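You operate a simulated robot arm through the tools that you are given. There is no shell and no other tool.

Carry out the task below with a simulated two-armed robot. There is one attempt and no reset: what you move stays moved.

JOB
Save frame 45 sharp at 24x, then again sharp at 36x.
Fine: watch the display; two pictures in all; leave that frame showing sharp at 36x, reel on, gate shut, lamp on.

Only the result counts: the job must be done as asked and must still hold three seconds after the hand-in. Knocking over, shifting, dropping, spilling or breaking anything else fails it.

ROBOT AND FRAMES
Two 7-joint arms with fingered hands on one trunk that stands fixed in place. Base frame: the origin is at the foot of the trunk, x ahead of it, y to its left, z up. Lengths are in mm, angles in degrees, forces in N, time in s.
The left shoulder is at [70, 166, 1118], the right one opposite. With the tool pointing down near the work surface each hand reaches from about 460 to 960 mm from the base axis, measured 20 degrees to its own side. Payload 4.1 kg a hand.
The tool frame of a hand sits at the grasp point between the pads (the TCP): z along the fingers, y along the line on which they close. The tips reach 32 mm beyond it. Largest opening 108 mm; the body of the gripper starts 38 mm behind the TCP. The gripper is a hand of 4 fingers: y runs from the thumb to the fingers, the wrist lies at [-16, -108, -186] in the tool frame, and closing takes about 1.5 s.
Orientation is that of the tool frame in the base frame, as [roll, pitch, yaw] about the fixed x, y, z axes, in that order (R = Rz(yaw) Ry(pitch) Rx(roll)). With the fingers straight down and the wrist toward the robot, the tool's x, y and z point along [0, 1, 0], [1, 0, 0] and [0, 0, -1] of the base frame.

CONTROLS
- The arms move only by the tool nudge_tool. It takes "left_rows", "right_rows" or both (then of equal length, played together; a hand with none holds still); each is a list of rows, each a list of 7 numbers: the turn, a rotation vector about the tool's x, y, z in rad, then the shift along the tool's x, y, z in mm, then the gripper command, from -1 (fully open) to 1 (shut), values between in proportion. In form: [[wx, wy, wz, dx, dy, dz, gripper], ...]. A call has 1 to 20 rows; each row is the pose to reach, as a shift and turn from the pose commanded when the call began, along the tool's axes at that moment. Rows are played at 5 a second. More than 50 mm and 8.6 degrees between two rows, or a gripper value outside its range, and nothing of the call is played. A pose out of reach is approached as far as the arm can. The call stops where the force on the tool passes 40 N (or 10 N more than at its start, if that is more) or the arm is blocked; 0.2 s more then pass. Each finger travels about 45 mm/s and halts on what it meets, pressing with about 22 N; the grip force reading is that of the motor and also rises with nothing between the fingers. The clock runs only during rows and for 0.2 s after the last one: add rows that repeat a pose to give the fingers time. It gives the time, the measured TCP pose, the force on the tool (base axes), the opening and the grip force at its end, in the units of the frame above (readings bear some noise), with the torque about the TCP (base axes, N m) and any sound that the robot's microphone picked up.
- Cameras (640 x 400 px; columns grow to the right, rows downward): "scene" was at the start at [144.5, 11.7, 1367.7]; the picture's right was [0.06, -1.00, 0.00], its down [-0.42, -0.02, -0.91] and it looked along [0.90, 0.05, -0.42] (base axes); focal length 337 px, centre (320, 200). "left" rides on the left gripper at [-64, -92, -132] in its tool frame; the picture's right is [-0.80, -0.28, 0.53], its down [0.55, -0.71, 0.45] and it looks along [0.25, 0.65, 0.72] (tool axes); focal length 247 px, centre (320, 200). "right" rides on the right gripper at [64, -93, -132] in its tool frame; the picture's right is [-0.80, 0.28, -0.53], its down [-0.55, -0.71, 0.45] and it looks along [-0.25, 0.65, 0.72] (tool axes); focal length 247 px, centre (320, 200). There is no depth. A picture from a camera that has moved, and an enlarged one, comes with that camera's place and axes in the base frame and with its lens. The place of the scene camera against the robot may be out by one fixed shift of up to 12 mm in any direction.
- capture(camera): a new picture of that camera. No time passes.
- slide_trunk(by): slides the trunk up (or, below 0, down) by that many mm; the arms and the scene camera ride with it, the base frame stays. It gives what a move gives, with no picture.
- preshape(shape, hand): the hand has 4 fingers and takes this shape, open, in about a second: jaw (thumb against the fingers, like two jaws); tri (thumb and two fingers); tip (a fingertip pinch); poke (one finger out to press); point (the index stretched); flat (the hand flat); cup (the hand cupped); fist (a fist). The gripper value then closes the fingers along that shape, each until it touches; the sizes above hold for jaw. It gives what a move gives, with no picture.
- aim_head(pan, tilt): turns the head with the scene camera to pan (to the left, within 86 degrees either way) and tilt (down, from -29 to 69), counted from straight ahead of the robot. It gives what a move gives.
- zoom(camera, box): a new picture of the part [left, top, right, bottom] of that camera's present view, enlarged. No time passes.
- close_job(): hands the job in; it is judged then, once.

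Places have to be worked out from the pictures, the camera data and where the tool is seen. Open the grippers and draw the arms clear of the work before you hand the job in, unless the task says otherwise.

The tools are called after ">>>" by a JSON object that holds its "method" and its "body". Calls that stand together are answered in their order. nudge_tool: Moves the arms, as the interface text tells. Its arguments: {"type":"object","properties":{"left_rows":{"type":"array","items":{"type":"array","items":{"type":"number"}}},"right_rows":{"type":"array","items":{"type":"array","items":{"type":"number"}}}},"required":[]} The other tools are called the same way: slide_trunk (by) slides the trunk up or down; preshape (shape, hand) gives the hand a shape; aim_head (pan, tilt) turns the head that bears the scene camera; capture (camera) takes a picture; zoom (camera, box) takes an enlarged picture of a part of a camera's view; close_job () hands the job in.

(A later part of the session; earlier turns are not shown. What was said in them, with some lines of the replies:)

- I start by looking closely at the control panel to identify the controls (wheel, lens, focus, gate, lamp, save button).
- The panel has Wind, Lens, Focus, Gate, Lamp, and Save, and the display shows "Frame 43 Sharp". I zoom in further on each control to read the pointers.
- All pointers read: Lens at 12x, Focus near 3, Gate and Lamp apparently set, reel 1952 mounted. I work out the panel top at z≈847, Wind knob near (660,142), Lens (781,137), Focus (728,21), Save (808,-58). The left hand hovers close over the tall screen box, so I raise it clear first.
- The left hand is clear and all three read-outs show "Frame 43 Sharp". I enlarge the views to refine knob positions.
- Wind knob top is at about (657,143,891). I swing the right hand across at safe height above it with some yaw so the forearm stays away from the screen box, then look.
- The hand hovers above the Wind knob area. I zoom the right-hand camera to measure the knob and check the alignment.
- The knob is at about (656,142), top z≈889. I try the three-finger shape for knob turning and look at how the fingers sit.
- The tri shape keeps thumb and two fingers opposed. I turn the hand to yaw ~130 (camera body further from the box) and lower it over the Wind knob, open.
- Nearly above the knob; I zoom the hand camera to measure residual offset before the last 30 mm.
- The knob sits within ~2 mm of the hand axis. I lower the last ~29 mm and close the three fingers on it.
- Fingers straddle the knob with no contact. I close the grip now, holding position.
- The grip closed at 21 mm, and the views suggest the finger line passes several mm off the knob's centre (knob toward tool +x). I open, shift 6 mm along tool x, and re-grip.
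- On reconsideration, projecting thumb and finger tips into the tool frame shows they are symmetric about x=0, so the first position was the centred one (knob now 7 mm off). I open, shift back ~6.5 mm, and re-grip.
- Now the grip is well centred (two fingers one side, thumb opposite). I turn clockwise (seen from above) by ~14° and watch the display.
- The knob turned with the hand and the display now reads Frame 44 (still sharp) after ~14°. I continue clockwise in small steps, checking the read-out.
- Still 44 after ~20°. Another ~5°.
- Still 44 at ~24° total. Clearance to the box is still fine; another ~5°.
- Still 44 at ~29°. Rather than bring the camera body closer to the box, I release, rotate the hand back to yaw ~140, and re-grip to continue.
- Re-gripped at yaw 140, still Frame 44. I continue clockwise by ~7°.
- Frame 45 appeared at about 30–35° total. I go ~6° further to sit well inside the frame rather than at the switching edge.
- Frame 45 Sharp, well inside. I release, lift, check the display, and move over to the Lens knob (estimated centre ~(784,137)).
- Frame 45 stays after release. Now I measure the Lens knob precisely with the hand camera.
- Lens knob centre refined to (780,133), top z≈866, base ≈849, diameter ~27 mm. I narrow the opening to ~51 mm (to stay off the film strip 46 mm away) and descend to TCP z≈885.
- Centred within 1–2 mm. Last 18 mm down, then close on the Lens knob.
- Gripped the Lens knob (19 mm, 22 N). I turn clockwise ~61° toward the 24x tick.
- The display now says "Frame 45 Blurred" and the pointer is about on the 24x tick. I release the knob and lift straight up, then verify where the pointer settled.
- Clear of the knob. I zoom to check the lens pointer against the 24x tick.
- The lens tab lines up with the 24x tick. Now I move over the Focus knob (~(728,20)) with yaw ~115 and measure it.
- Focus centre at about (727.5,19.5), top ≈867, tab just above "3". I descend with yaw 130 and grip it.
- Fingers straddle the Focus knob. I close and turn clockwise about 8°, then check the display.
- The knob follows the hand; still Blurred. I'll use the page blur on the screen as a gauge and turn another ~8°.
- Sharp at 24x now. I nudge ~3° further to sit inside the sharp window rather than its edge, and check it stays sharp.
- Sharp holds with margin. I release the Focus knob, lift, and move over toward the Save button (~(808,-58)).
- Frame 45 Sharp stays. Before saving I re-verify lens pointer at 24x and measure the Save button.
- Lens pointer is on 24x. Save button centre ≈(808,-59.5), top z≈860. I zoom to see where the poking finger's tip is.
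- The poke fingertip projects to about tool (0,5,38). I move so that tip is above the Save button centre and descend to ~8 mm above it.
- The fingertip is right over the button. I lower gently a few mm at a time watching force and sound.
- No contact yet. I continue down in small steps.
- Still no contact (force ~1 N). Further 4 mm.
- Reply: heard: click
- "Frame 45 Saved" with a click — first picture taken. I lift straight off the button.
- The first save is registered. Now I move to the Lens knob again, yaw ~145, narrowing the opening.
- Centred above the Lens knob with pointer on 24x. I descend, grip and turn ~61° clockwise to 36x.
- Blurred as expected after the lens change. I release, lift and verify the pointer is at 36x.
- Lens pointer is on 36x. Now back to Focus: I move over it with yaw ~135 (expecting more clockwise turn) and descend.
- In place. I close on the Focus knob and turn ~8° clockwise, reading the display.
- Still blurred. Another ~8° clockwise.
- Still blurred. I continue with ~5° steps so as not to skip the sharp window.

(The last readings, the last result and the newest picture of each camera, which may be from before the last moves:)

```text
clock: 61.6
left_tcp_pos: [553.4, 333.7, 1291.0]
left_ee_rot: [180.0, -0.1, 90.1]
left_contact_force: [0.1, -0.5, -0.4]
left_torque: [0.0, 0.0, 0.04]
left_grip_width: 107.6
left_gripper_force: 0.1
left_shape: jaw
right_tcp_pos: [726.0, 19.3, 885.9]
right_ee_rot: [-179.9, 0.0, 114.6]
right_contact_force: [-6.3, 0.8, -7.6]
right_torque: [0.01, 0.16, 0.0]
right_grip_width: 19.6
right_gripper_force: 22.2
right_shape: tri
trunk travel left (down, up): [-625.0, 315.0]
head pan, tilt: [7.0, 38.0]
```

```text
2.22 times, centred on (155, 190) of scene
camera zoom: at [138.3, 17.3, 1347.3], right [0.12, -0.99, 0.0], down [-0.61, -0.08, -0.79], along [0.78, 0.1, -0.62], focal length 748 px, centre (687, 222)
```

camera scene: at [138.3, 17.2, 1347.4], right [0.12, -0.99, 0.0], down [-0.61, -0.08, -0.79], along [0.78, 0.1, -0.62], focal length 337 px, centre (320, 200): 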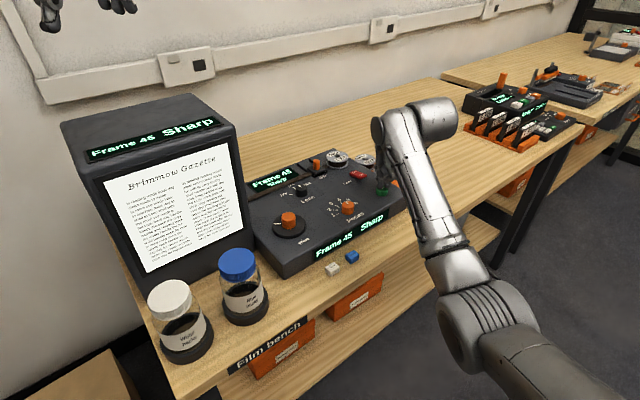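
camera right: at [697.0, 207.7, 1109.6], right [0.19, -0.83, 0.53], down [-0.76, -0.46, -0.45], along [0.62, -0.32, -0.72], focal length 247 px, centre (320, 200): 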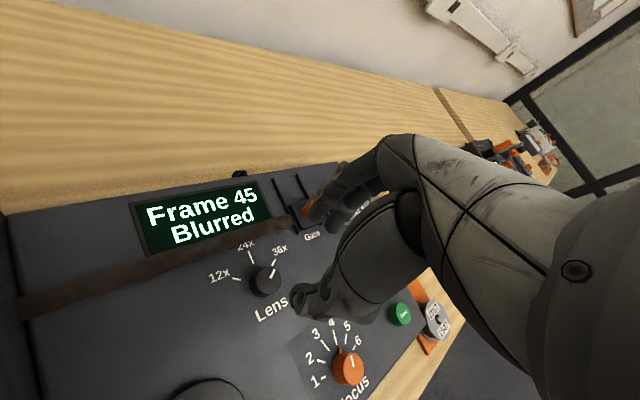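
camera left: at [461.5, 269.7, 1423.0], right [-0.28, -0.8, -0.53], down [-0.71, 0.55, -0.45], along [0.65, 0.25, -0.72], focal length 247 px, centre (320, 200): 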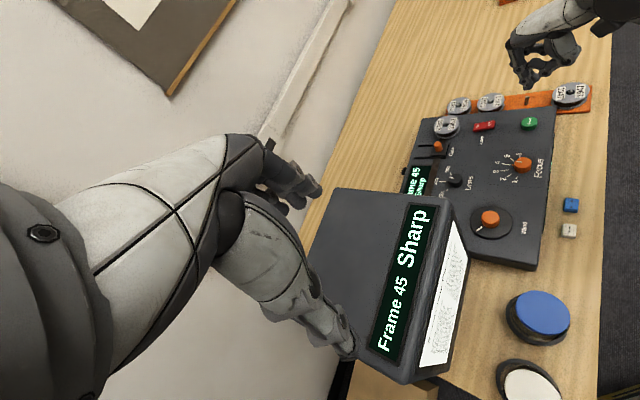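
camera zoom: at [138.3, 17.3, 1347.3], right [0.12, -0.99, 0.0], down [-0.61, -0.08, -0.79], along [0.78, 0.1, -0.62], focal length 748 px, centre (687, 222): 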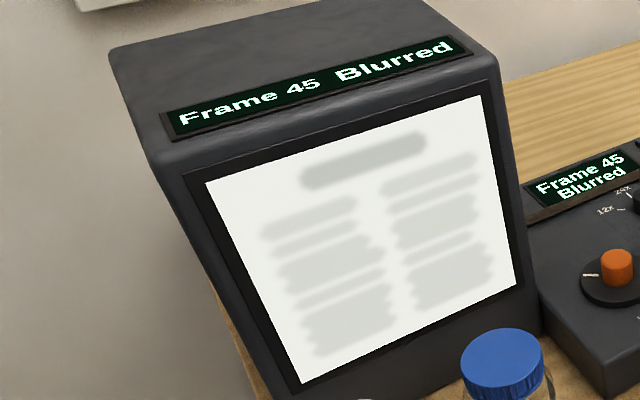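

Still blurred after ~20°. I take another 5° and confirm the knob is following.

>>> {"method": "nudge_tool", "body": {"right_rows": [[0, 0, 0.045, 0, 0, 0, 1], [0, 0, 0.085, 0, 0, 0, 1], [0, 0, 0.085, 0, 0, 0, 1]]}}

>>> {"method": "zoom", "body": {"camera": "scene", "box": [60, 100, 250, 280]}}

>>> {"method": "zoom", "body": {"camera": "right", "box": [220, 170, 380, 320]}}

```text
clock: 62.5
left_tcp_pos: [552.6, 332.7, 1290.0]
left_ee_rot: [179.9, 0.0, 90.0]
left_contact_force: [-1.5, -0.7, 0.2]
left_torque: [-0.01, 0.0, -0.01]
left_grip_width: 107.6
left_gripper_force: 0.0
left_shape: jaw
right_tcp_pos: [726.6, 18.3, 885.8]
right_ee_rot: [-179.9, 0.0, 109.7]
right_contact_force: [-6.1, 2.2, -8.1]
right_torque: [0.07, 0.19, -0.03]
right_grip_width: 19.6
right_gripper_force: 22.1
right_shape: tri
trunk travel left (down, up): [-625.0, 315.0]
head pan, tilt: [7.0, 38.0]
```

```text
2.22 times, centred on (155, 190) of scene
camera zoom: at [138.3, 17.5, 1347.3], right [0.12, -0.99, 0.0], down [-0.61, -0.08, -0.79], along [0.78, 0.1, -0.62], focal length 748 px, centre (687, 222)
```

zoom: 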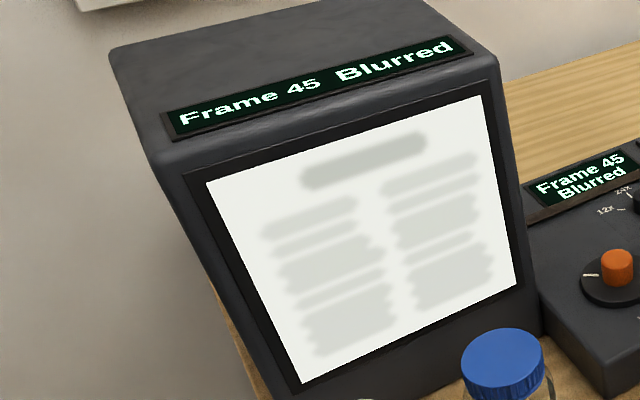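

```text
2.67 times, centred on (300, 245) of right
camera zoom: at [617.9, 47.4, 1018.9], right [0.54, -0.66, 0.53], down [-0.48, -0.76, -0.45], along [0.69, -0.02, -0.72], focal length 659 px, centre (373, 80)
```

zoom: 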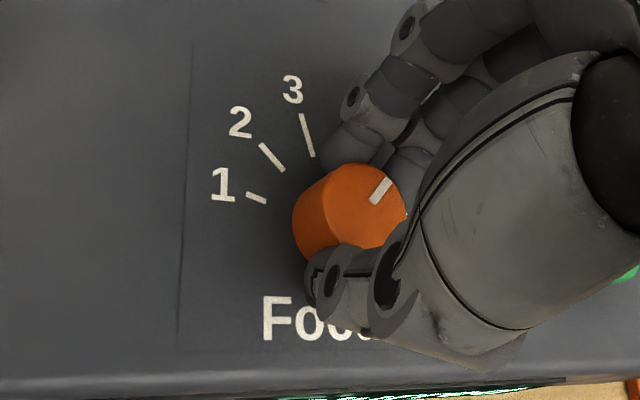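

Knob follows. Continue ~5°.

>>> {"method": "nudge_tool", "body": {"right_rows": [[0, 0, 0.045, 0, 0, 0, 1], [0, 0, 0.085, 0, 0, 0, 1], [0, 0, 0.085, 0, 0, 0, 1]]}}

>>> {"method": "zoom", "body": {"camera": "scene", "box": [60, 100, 250, 280]}}

```text
clock: 63.2
left_tcp_pos: [553.2, 333.5, 1290.6]
left_ee_rot: [-180.0, 0.0, 90.0]
left_contact_force: [-0.2, 0.5, -0.6]
left_torque: [-0.01, -0.01, 0.0]
left_grip_width: 107.6
left_gripper_force: 0.0
left_shape: jaw
right_tcp_pos: [725.8, 19.5, 885.9]
right_ee_rot: [180.0, 0.1, 104.9]
right_contact_force: [-8.5, 2.1, -9.4]
right_torque: [0.1, 0.24, 0.02]
right_grip_width: 19.0
right_gripper_force: 21.7
right_shape: tri
trunk travel left (down, up): [-625.0, 315.0]
head pan, tilt: [7.0, 38.0]
```

```text
2.22 times, centred on (155, 190) of scene
camera zoom: at [138.2, 17.7, 1347.3], right [0.12, -0.99, 0.0], down [-0.61, -0.08, -0.79], along [0.78, 0.1, -0.62], focal length 748 px, centre (687, 222)
```

zoom: 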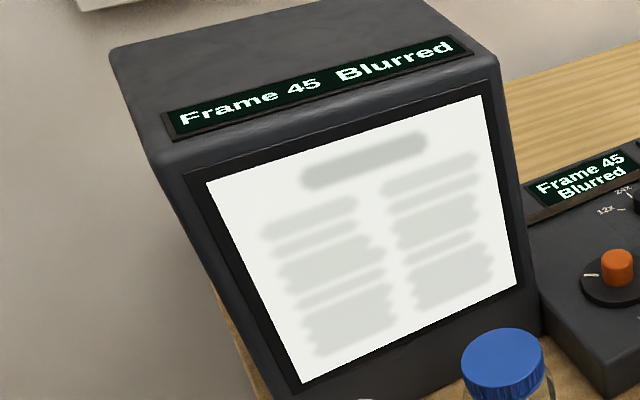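

Continue ~5° again (about 30° turned so far).

>>> {"method": "nudge_tool", "body": {"right_rows": [[0, 0, 0.045, 0, 0, 0, 1], [0, 0, 0.085, 0, 0, 0, 1], [0, 0, 0.085, 0, 0, 0, 1]]}}

>>> {"method": "zoom", "body": {"camera": "scene", "box": [60, 100, 250, 280]}}

```text
clock: 64.0
left_tcp_pos: [554.0, 333.8, 1291.7]
left_ee_rot: [180.0, 0.1, 90.0]
left_contact_force: [0.3, 0.4, -0.4]
left_torque: [0.01, -0.01, -0.01]
left_grip_width: 107.8
left_gripper_force: 0.0
left_shape: jaw
right_tcp_pos: [726.9, 18.6, 885.4]
right_ee_rot: [-179.9, 0.0, 100.0]
right_contact_force: [-9.8, 5.0, -9.5]
right_torque: [0.09, 0.21, 0.04]
right_grip_width: 19.1
right_gripper_force: 22.4
right_shape: tri
trunk travel left (down, up): [-625.0, 315.0]
head pan, tilt: [7.0, 38.0]
```

```text
2.22 times, centred on (155, 190) of scene
camera zoom: at [138.2, 17.9, 1347.3], right [0.12, -0.99, 0.0], down [-0.61, -0.08, -0.79], along [0.78, 0.1, -0.62], focal length 748 px, centre (687, 222)
```

zoom: 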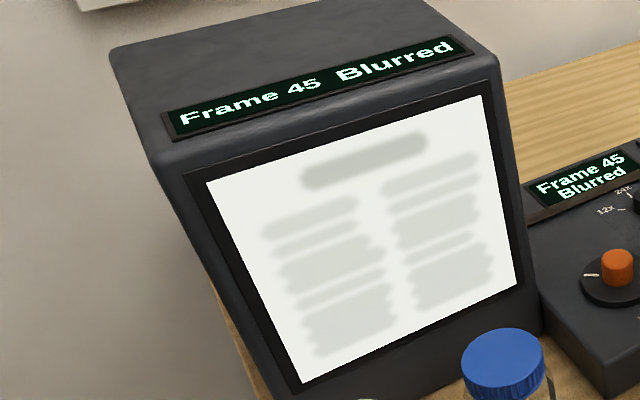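

~35° turned, still blurred. Continue toward 6 in ~5° steps (two checks).

>>> {"method": "nudge_tool", "body": {"right_rows": [[0, 0, 0.04, 0, 0, 0, 1], [0, 0, 0.075, 0, 0, 0, 1], [0, 0, 0.075, 0, 0, 0, 1]]}}

>>> {"method": "zoom", "body": {"camera": "scene", "box": [60, 100, 250, 280]}}

>>> {"method": "capture", "body": {"camera": "right"}}

```text
clock: 64.8
left_tcp_pos: [553.1, 333.9, 1291.1]
left_ee_rot: [180.0, 0.1, 89.9]
left_contact_force: [0.8, -0.5, 0.0]
left_torque: [0.01, -0.03, 0.02]
left_grip_width: 107.7
left_gripper_force: 0.0
left_shape: jaw
right_tcp_pos: [727.9, 19.3, 886.7]
right_ee_rot: [180.0, 0.1, 95.6]
right_contact_force: [-10.1, 5.6, -10.5]
right_torque: [0.12, 0.25, 0.02]
right_grip_width: 18.7
right_gripper_force: 21.8
right_shape: tri
trunk travel left (down, up): [-625.0, 315.0]
head pan, tilt: [7.0, 38.0]
```

```text
2.22 times, centred on (155, 190) of scene
camera zoom: at [138.3, 18.0, 1347.3], right [0.12, -0.99, 0.0], down [-0.61, -0.08, -0.79], along [0.78, 0.1, -0.62], focal length 748 px, centre (687, 222)
```

zoom: 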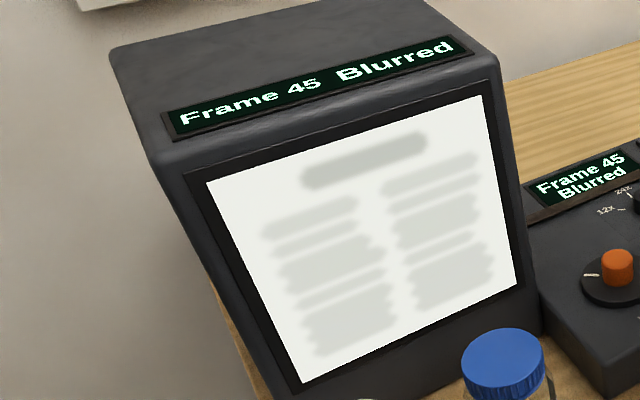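

```text
taken
camera right: at [628.7, 73.0, 1019.2], right [0.36, -0.77, 0.53], down [-0.65, -0.62, -0.45], along [0.67, -0.18, -0.72], focal length 247 px, centre (320, 200)
```

right: 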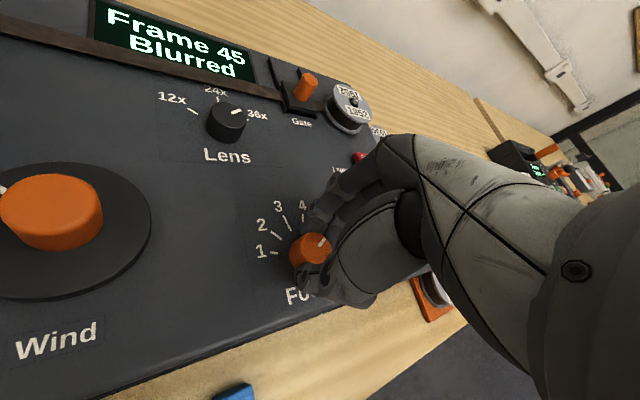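

About 39° turned (focus ≈5.0), still blurred. I re-grip: open, rotate the hand back to yaw ~135, close again, and continue.

>>> {"method": "nudge_tool", "body": {"right_rows": [[0, 0, 0, 0, 0, 0, 0.5], [0, 0, 0, 0, 0, 0, 0], [0, 0, 0, 0, 0, 0, -0.2], [0, 0, -0.13, 0, 0, 0, -0.2], [0, 0, -0.26, 0, 0, 0, -0.2], [0, 0, -0.39, 0, 0, 0, -0.2], [0, 0, -0.52, 0, 0, 0, -0.2], [0, 0, -0.65, 0, 0, 0, -0.2], [0, 0, -0.69, 0, 0, 0, -0.2], [0, 0, -0.69, 0, 0, 0, 0.1], [0, 0, -0.69, 0, 0, 0, 0.5], [0, 0, -0.69, 0, 0, 0, 0.8], [0, 0, -0.69, 0, 0, 0, 1], [0, 0, -0.69, 0, 0, 0, 1], [0, 0, -0.69, 0, 0, 0, 1]]}}

>>> {"method": "zoom", "body": {"camera": "right", "box": [220, 170, 380, 320]}}

>>> {"method": "zoom", "body": {"camera": "scene", "box": [60, 100, 250, 280]}}

```text
clock: 68.0
left_tcp_pos: [554.1, 332.6, 1290.8]
left_ee_rot: [-180.0, 0.0, 90.0]
left_contact_force: [0.4, 0.3, -0.3]
left_torque: [0.0, -0.01, -0.01]
left_grip_width: 107.4
left_gripper_force: 0.0
left_shape: jaw
right_tcp_pos: [728.1, 18.3, 886.8]
right_ee_rot: [179.9, 0.0, 135.2]
right_contact_force: [0.6, -2.0, -0.4]
right_torque: [-0.01, -0.04, 0.0]
right_grip_width: 19.6
right_gripper_force: 21.6
right_shape: tri
trunk travel left (down, up): [-625.0, 315.0]
head pan, tilt: [7.0, 38.0]
```

```text
2.67 times, centred on (300, 245) of right
camera zoom: at [616.7, -3.5, 1018.7], right [0.77, -0.36, 0.53], down [-0.11, -0.89, -0.45], along [0.63, 0.29, -0.72], focal length 659 px, centre (373, 80)
```

zoom: 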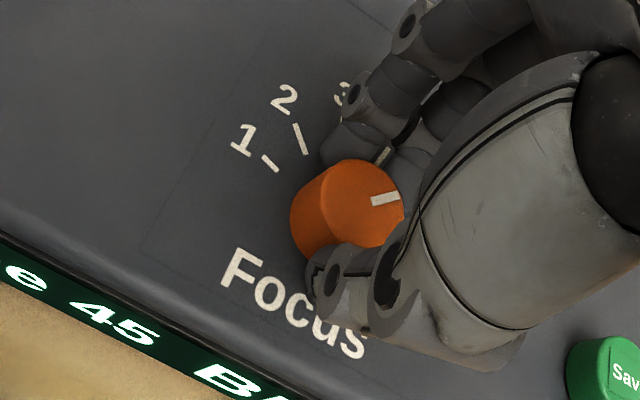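

```text
2.22 times, centred on (155, 190) of scene
camera zoom: at [138.4, 16.9, 1347.3], right [0.12, -0.99, 0.0], down [-0.61, -0.07, -0.79], along [0.78, 0.1, -0.62], focal length 748 px, centre (687, 222)
```

zoom: 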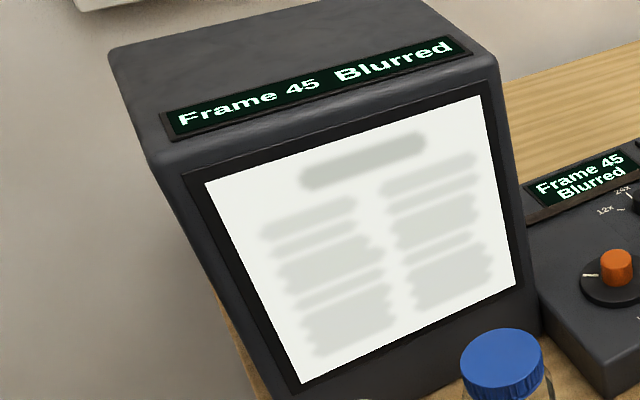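

Re-gripped at yaw 135. I continue clockwise in ~5° steps.

>>> {"method": "nudge_tool", "body": {"right_rows": [[0, 0, 0.045, 0, 0, 0, 1], [0, 0, 0.085, 0, 0, 0, 1], [0, 0, 0.085, 0, 0, 0, 1]]}}

>>> {"method": "zoom", "body": {"camera": "scene", "box": [60, 100, 250, 280]}}

```text
clock: 68.8
left_tcp_pos: [553.2, 332.6, 1291.5]
left_ee_rot: [179.9, 0.1, 90.0]
left_contact_force: [-0.3, 0.8, -0.8]
left_torque: [0.0, -0.01, -0.01]
left_grip_width: 107.6
left_gripper_force: 0.1
left_shape: jaw
right_tcp_pos: [727.7, 16.7, 886.6]
right_ee_rot: [180.0, 0.0, 130.2]
right_contact_force: [-1.4, -3.0, -1.7]
right_torque: [-0.11, 0.01, 0.03]
right_grip_width: 19.6
right_gripper_force: 22.2
right_shape: tri
trunk travel left (down, up): [-625.0, 315.0]
head pan, tilt: [7.0, 38.0]
```

```text
2.22 times, centred on (155, 190) of scene
camera zoom: at [138.4, 16.7, 1347.3], right [0.12, -0.99, 0.0], down [-0.61, -0.07, -0.79], along [0.78, 0.1, -0.62], focal length 748 px, centre (687, 222)
```

zoom: 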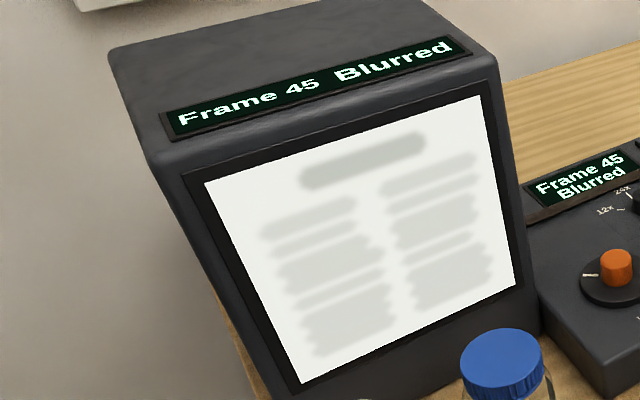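

Another ~5°.

>>> {"method": "nudge_tool", "body": {"right_rows": [[0, 0, 0.045, 0, 0, 0, 1], [0, 0, 0.085, 0, 0, 0, 1], [0, 0, 0.085, 0, 0, 0, 1]]}}

>>> {"method": "zoom", "body": {"camera": "scene", "box": [60, 100, 250, 280]}}

```text
clock: 69.7
left_tcp_pos: [553.7, 332.3, 1291.3]
left_ee_rot: [-180.0, -0.1, 90.0]
left_contact_force: [0.4, -0.1, -0.3]
left_torque: [0.02, -0.01, -0.04]
left_grip_width: 107.7
left_gripper_force: 0.2
left_shape: jaw
right_tcp_pos: [727.0, 17.7, 885.1]
right_ee_rot: [-180.0, 0.1, 125.4]
right_contact_force: [-3.3, -2.6, -3.7]
right_torque: [-0.1, 0.04, 0.0]
right_grip_width: 19.4
right_gripper_force: 21.9
right_shape: tri
trunk travel left (down, up): [-625.0, 315.0]
head pan, tilt: [7.0, 38.0]
```

```text
2.22 times, centred on (155, 190) of scene
camera zoom: at [138.2, 16.7, 1347.3], right [0.12, -0.99, 0.0], down [-0.61, -0.07, -0.79], along [0.78, 0.1, -0.62], focal length 748 px, centre (687, 222)
```

zoom: 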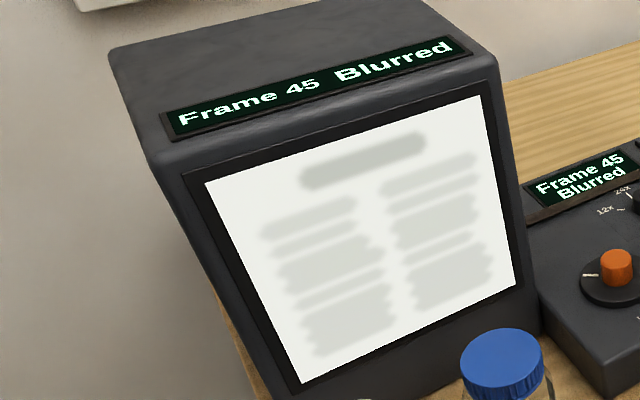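

Still blurred at ~5.4. Another ~5°.

>>> {"method": "nudge_tool", "body": {"right_rows": [[0, 0, 0.045, 0, 0, 0, 1], [0, 0, 0.085, 0, 0, 0, 1], [0, 0, 0.085, 0, 0, 0, 1]]}}

>>> {"method": "zoom", "body": {"camera": "scene", "box": [60, 100, 250, 280]}}

>>> {"method": "zoom", "body": {"camera": "right", "box": [220, 170, 380, 320]}}

```text
clock: 70.5
left_tcp_pos: [554.5, 332.3, 1291.7]
left_ee_rot: [180.0, 0.0, 90.0]
left_contact_force: [-0.1, -0.6, 0.2]
left_torque: [-0.01, 0.0, -0.01]
left_grip_width: 107.7
left_gripper_force: 0.1
left_shape: jaw
right_tcp_pos: [727.0, 16.7, 885.7]
right_ee_rot: [180.0, 0.0, 120.6]
right_contact_force: [-3.5, -3.3, -4.4]
right_torque: [-0.08, 0.1, 0.03]
right_grip_width: 19.3
right_gripper_force: 22.4
right_shape: tri
trunk travel left (down, up): [-625.0, 315.0]
head pan, tilt: [7.0, 38.0]
```

```text
2.22 times, centred on (155, 190) of scene
camera zoom: at [138.4, 16.7, 1347.3], right [0.12, -0.99, 0.0], down [-0.61, -0.07, -0.79], along [0.78, 0.1, -0.62], focal length 748 px, centre (687, 222)
```

zoom: 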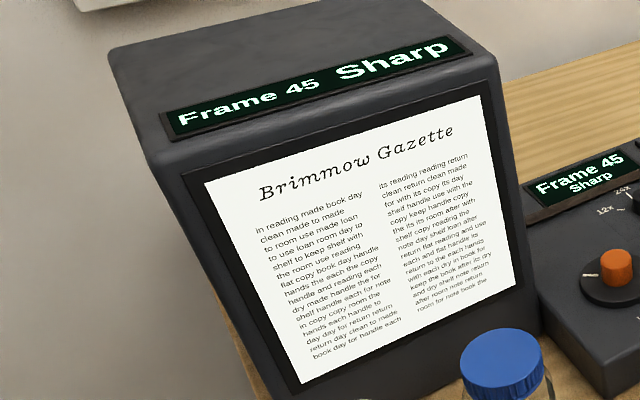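

```text
2.67 times, centred on (300, 245) of right
camera zoom: at [615.1, 25.2, 1019.0], right [0.65, -0.54, 0.53], down [-0.33, -0.83, -0.45], along [0.69, 0.12, -0.72], focal length 659 px, centre (373, 80)
```

zoom: 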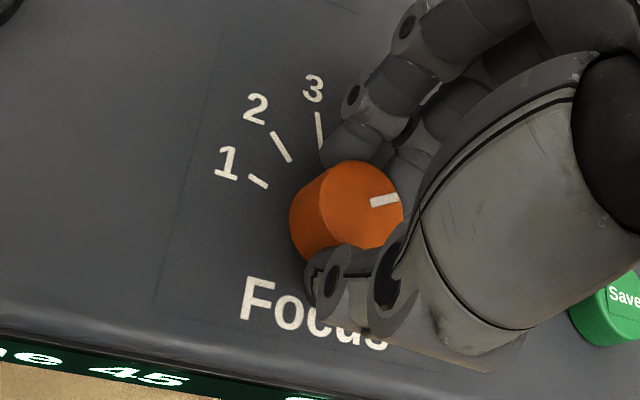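

Sharp at 36x (focus ≈5.5). I add ~2.5° more to sit inside the window and check it remains sharp.

>>> {"method": "nudge_tool", "body": {"right_rows": [[0, 0, 0.025, 0, 0, 0, 1], [0, 0, 0.045, 0, 0, 0, 1], [0, 0, 0.045, 0, 0, 0, 1]]}}

>>> {"method": "zoom", "body": {"camera": "scene", "box": [60, 100, 250, 280]}}

```text
clock: 71.2
left_tcp_pos: [554.6, 333.0, 1291.1]
left_ee_rot: [180.0, 0.0, 90.0]
left_contact_force: [-0.1, 0.3, -0.3]
left_torque: [-0.01, 0.0, -0.02]
left_grip_width: 107.6
left_gripper_force: 0.1
left_shape: jaw
right_tcp_pos: [727.8, 16.6, 887.0]
right_ee_rot: [180.0, 0.0, 118.0]
right_contact_force: [-3.9, -5.0, -3.9]
right_torque: [-0.12, 0.1, -0.01]
right_grip_width: 19.4
right_gripper_force: 22.2
right_shape: tri
trunk travel left (down, up): [-625.0, 315.0]
head pan, tilt: [7.0, 38.0]
```

```text
2.22 times, centred on (155, 190) of scene
camera zoom: at [138.3, 16.5, 1347.3], right [0.12, -0.99, 0.0], down [-0.61, -0.07, -0.79], along [0.78, 0.1, -0.62], focal length 748 px, centre (687, 222)
```

zoom: 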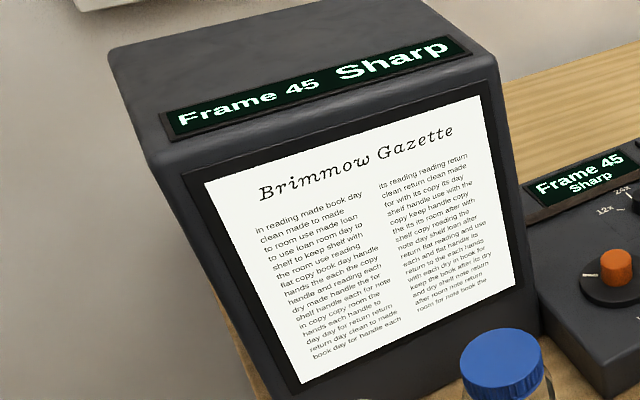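

Still sharp. I release, lift, and return to the Save hover position.

>>> {"method": "nudge_tool", "body": {"right_rows": [[0, 0, 0, 0, 0, 0, 0.6], [0, 0, 0, 0, 0, 0, 0.2], [0, 0, 0, 0, 0, 0, -0.1], [0, 0, 0, 0, 0, 0, -0.1], [0, 0, 0, 0, 0, -15, -0.1], [0, 0, 0, 0, 0, -45, -0.1], [0, 0, 0, 0, 0, -80, -0.1], [0, 0, 0, 0, 0, -110, -0.1], [0, 0, 0.04, -35, 10, -110, -0.1], [0, 0, 0.08, -70, 20, -110, -0.1], [0, 0, 0.127, -106, 29.5, -110, -0.1], [0, 0, 0.127, -106, 29.5, -110, -0.1]]}}

>>> {"method": "zoom", "body": {"camera": "scene", "box": [60, 100, 460, 280]}}

>>> {"method": "preshape", "body": {"hand": "right", "shape": "poke"}}

>>> {"method": "capture", "body": {"camera": "right"}}

```text
clock: 73.8
left_tcp_pos: [553.8, 334.2, 1290.5]
left_ee_rot: [179.9, 0.0, 90.0]
left_contact_force: [-0.2, -0.3, 0.2]
left_torque: [0.02, 0.01, -0.02]
left_grip_width: 107.5
left_gripper_force: 0.0
left_shape: jaw
right_tcp_pos: [803.9, -62.3, 996.3]
right_ee_rot: [-180.0, 0.0, 110.8]
right_contact_force: [0.4, -1.2, 0.0]
right_torque: [0.0, 0.02, 0.0]
right_grip_width: 59.1
right_gripper_force: 0.0
right_shape: tri
trunk travel left (down, up): [-625.0, 315.0]
head pan, tilt: [7.0, 38.0]
```

```text
1.60 times, centred on (260, 190) of scene
camera zoom: at [138.0, 17.7, 1347.4], right [0.12, -0.99, 0.0], down [-0.61, -0.08, -0.79], along [0.78, 0.1, -0.62], focal length 539 px, centre (416, 216)
```

zoom: 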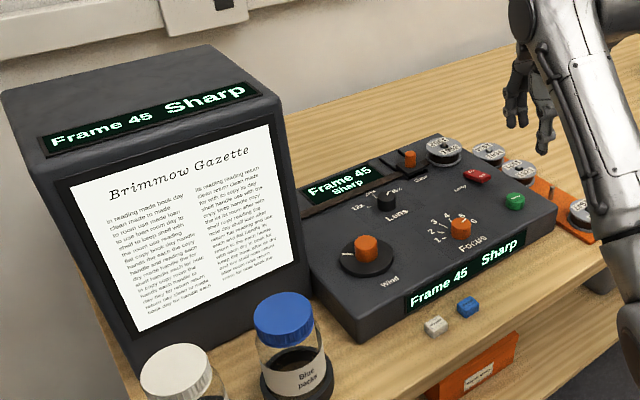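

```text
clock: 74.8
left_tcp_pos: [552.6, 333.4, 1290.8]
left_ee_rot: [180.0, -0.1, 90.1]
left_contact_force: [0.0, 0.1, -0.9]
left_torque: [-0.04, 0.0, 0.01]
left_grip_width: 107.3
left_gripper_force: 0.2
left_shape: jaw
right_tcp_pos: [803.2, -63.2, 997.0]
right_ee_rot: [-180.0, 0.0, 110.7]
right_contact_force: [-0.4, -0.3, 0.0]
right_torque: [-0.02, 0.02, -0.02]
right_grip_width: 0.1
right_gripper_force: 0.1
right_shape: poke
trunk travel left (down, up): [-625.0, 315.0]
head pan, tilt: [7.0, 38.0]
```

```text
taken
camera right: at [694.6, -35.8, 1129.1], right [0.55, -0.65, 0.53], down [-0.47, -0.76, -0.45], along [0.7, 0.0, -0.72], focal length 247 px, centre (320, 200)
```

right: 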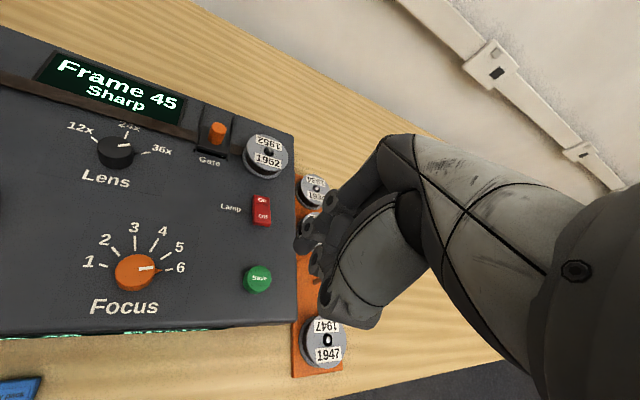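

Everything set: Frame 45 Sharp, lens at 36x. I double-check the lens pointer and descend to just above the Save button.

>>> {"method": "zoom", "body": {"camera": "right", "box": [60, 100, 220, 220]}}

>>> {"method": "nudge_tool", "body": {"right_rows": [[0, 0, 0, 1, 0, 30, -1], [0, 0, 0, 1, 0, 60, -1], [0, 0, 0, 1, 0, 82, -1], [0, 0, 0, 1, 0, 92, -1], [0, 0, 0, 1, 0, 98, -1], [0, 0, 0, 1, 0, 98, -1]]}}

>>> {"method": "zoom", "body": {"camera": "left", "box": [470, 60, 590, 160]}}

>>> {"method": "zoom", "body": {"camera": "scene", "box": [60, 100, 460, 280]}}

```text
3.33 times, centred on (140, 160) of right
camera zoom: at [694.6, -35.8, 1129.1], right [0.55, -0.65, 0.53], down [-0.47, -0.76, -0.45], along [0.7, 0.0, -0.72], focal length 823 px, centre (920, 333)
```

zoom: 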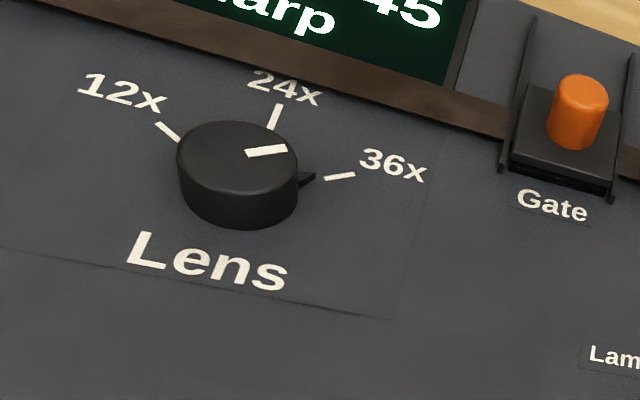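

```text
clock: 76.2
left_tcp_pos: [552.8, 333.4, 1292.1]
left_ee_rot: [-180.0, 0.0, 89.9]
left_contact_force: [-0.8, -0.4, -0.5]
left_torque: [0.03, 0.01, -0.02]
left_grip_width: 107.6
left_gripper_force: 0.1
left_shape: jaw
right_tcp_pos: [803.0, -61.9, 898.9]
right_ee_rot: [-180.0, 0.0, 110.7]
right_contact_force: [0.2, -0.4, 0.0]
right_torque: [-0.02, 0.01, -0.02]
right_grip_width: 0.2
right_gripper_force: 0.0
right_shape: poke
trunk travel left (down, up): [-625.0, 315.0]
head pan, tilt: [7.0, 38.0]
```

```text
4.00 times, centred on (530, 110) of left
camera zoom: at [461.4, 269.8, 1423.0], right [-0.28, -0.8, -0.53], down [-0.71, 0.55, -0.45], along [0.65, 0.25, -0.72], focal length 988 px, centre (-520, 560)
```

zoom: 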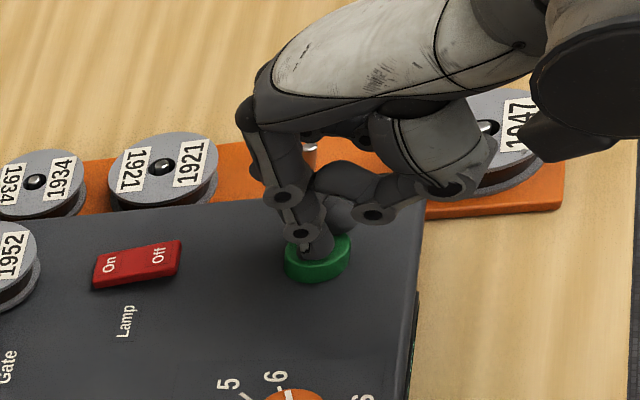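

```text
1.60 times, centred on (260, 190) of scene
camera zoom: at [138.2, 17.2, 1347.4], right [0.12, -0.99, 0.0], down [-0.61, -0.08, -0.79], along [0.78, 0.1, -0.62], focal length 539 px, centre (416, 216)
```

zoom: 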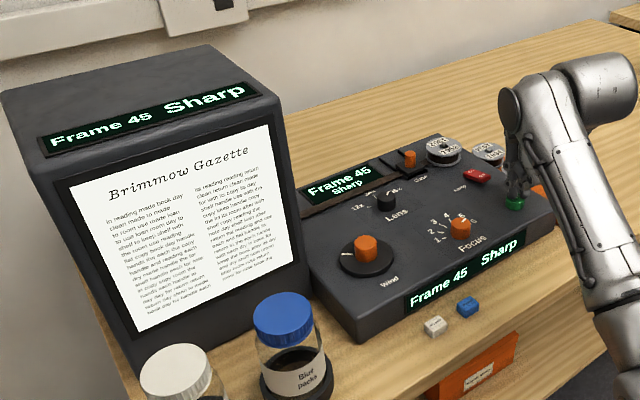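

The lens tab is on 36x, display Frame 45 Sharp, and the fingertip is just above Save. I press down in small steps until the click.

>>> {"method": "nudge_tool", "body": {"right_rows": [[0, 0, 0, 0, 0, 2, -1], [0, 0, 0, 0, 0, 4, -1], [0, 0, 0, 0, 0, 6, -1]]}}

>>> {"method": "zoom", "body": {"camera": "scene", "box": [60, 100, 460, 280]}}

```text
clock: 77.0
left_tcp_pos: [553.1, 333.5, 1290.7]
left_ee_rot: [179.9, 0.0, 90.0]
left_contact_force: [-0.3, 0.6, -0.2]
left_torque: [-0.01, 0.01, -0.03]
left_grip_width: 107.6
left_gripper_force: 0.2
left_shape: jaw
right_tcp_pos: [802.7, -61.8, 892.4]
right_ee_rot: [179.9, 0.0, 110.7]
right_contact_force: [0.2, -0.7, 3.1]
right_torque: [-0.08, -0.03, 0.01]
right_grip_width: 0.1
right_gripper_force: 0.0
right_shape: poke
trunk travel left (down, up): [-625.0, 315.0]
head pan, tilt: [7.0, 38.0]
heard: click
```

```text
1.60 times, centred on (260, 190) of scene
camera zoom: at [137.9, 17.0, 1347.4], right [0.12, -0.99, 0.0], down [-0.61, -0.07, -0.79], along [0.78, 0.1, -0.62], focal length 539 px, centre (416, 216)
```

zoom: 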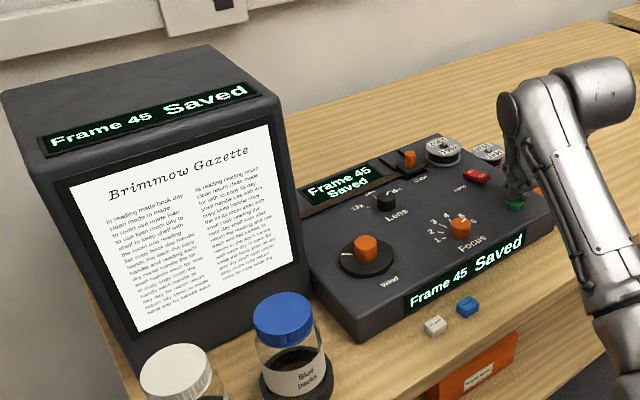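

Second click, "Frame 45 Saved" at 36x. I lift straight up and draw the right arm back to its starting place.

>>> {"method": "nudge_tool", "body": {"right_rows": [[0, 0, 0, 0, 0, -20, -1], [0, 0, 0, 0, 0, -60, -1], [0, 0, 0, 0, 0, -105, -1], [0, 0, 0, 0, 0, -150, -1], [0, 0, 0, 0, 0, -195, -1], [0, 0, 0, 0, 0, -235, -1], [0, 0, 0.06, -20, -42, -240, -1], [0, 0, 0.12, -40, -84, -240, -1], [0, 0, 0.18, -60, -126, -240, -1], [0, 0, 0.24, -80, -168, -240, -1], [0, 0, 0.3, -98, -209, -240, -1], [0, 0, 0.36, -98, -209, -240, -1], [0, 0, 0.36, -98, -209, -240, -1]]}}

>>> {"method": "preshape", "body": {"hand": "right", "shape": "jaw"}}

>>> {"method": "capture", "body": {"camera": "scene"}}

>>> {"method": "zoom", "body": {"camera": "scene", "box": [230, 130, 430, 280]}}

>>> {"method": "capture", "body": {"camera": "right"}}

>>> {"method": "capture", "body": {"camera": "left"}}

```text
clock: 79.8
left_tcp_pos: [553.0, 332.3, 1291.3]
left_ee_rot: [180.0, 0.1, 89.9]
left_contact_force: [-0.4, -0.1, 0.4]
left_torque: [0.02, -0.01, -0.01]
left_grip_width: 107.6
left_gripper_force: 0.0
left_shape: jaw
right_tcp_pos: [641.0, -226.7, 1132.4]
right_ee_rot: [-180.0, 0.0, 90.1]
right_contact_force: [-0.8, 0.7, 0.1]
right_torque: [0.02, 0.03, 0.03]
right_grip_width: 0.4
right_gripper_force: 0.1
right_shape: poke
trunk travel left (down, up): [-625.0, 315.0]
head pan, tilt: [7.0, 38.0]
```

```text
clock: 80.7
left_tcp_pos: [552.0, 333.1, 1291.4]
left_ee_rot: [-179.9, 0.0, 90.0]
left_contact_force: [-0.4, -1.5, 0.5]
left_torque: [0.01, 0.02, 0.02]
left_grip_width: 107.6
left_gripper_force: 0.0
left_shape: jaw
right_tcp_pos: [640.5, -225.3, 1132.3]
right_ee_rot: [180.0, 0.0, 90.1]
right_contact_force: [-0.3, 0.4, -1.0]
right_torque: [0.0, 0.02, -0.02]
right_grip_width: 107.7
right_gripper_force: 0.0
right_shape: jaw
trunk travel left (down, up): [-625.0, 315.0]
head pan, tilt: [7.0, 38.0]
```

```text
taken
camera scene: at [138.3, 17.2, 1347.3], right [0.12, -0.99, 0.0], down [-0.61, -0.08, -0.79], along [0.78, 0.1, -0.62], focal length 337 px, centre (320, 200)
```

scene: 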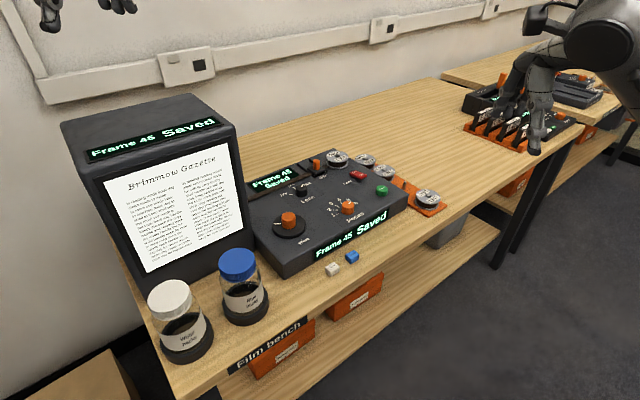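

```text
2.67 times, centred on (330, 205) of scene
camera zoom: at [138.3, 17.2, 1347.3], right [0.12, -0.99, 0.0], down [-0.61, -0.08, -0.79], along [0.78, 0.1, -0.62], focal length 898 px, centre (293, 187)
```

zoom: 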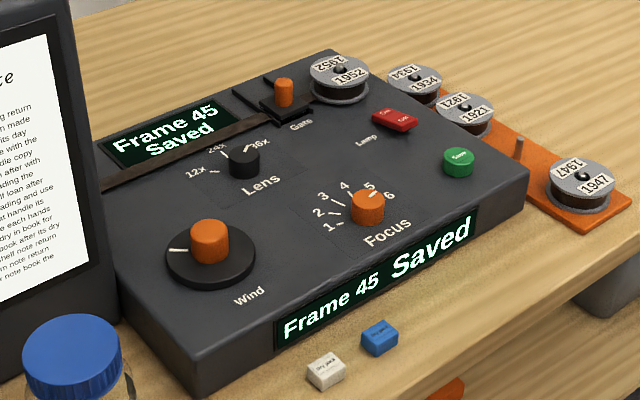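

```text
taken
camera right: at [548.2, -162.8, 1265.0], right [0.28, -0.8, 0.53], down [-0.7, -0.55, -0.45], along [0.65, -0.25, -0.72], focal length 247 px, centre (320, 200)
```

right: 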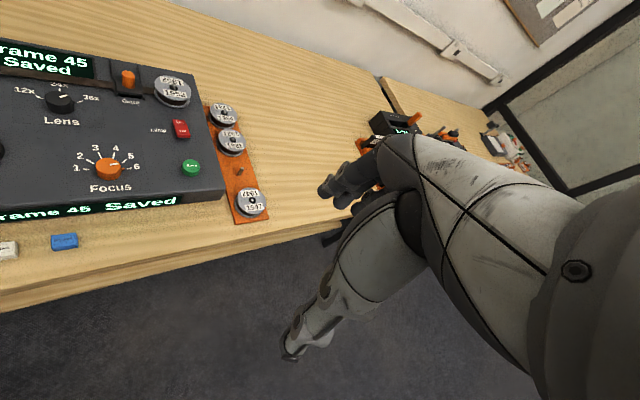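

```text
taken
camera left: at [461.5, 269.8, 1423.0], right [-0.28, -0.8, -0.53], down [-0.71, 0.55, -0.45], along [0.65, 0.25, -0.72], focal length 247 px, centre (320, 200)
```

left: 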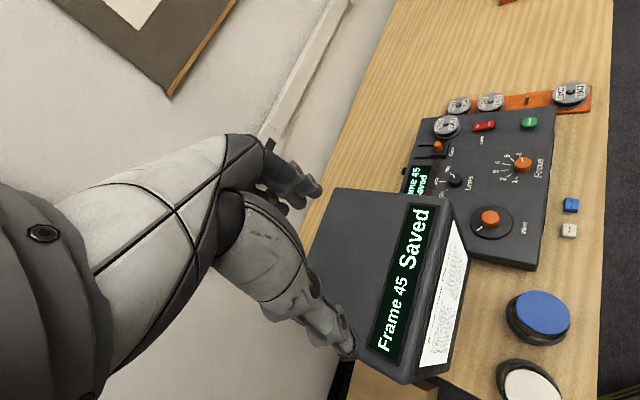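

Both pictures are saved (24x and 36x). Frame 45 is showing sharp at 36x, with reel 1952 on, the gate where it was, the lamp lit, both hands open and the arms clear. I hand the job in.

>>> {"method": "close_job", "body": {}}

```text
The job is handed in.
```

Frame 45 was saved sharp at 24x and then sharp at 36x. Each Save press gave a click and a "Saved" read-out, for two pictures in all.

- **Final view:** the page on the screen is sharp, and the lens pointer sits on 36x. The read-outs showed "Frame 45 Saved" at hand-in; the last "Sharp" reading was just before the second press.
- **Reel, gate and lamp:** reel 1952 is on and the lamp is lit. I left the gate as I found it and took it to be shut, since nothing on the display named its state.
- **Arms:** both hands are open and drawn clear, and nothing else on the bench looked moved in the last pictures.

The job is handed in, but I haven't seen the verdict.
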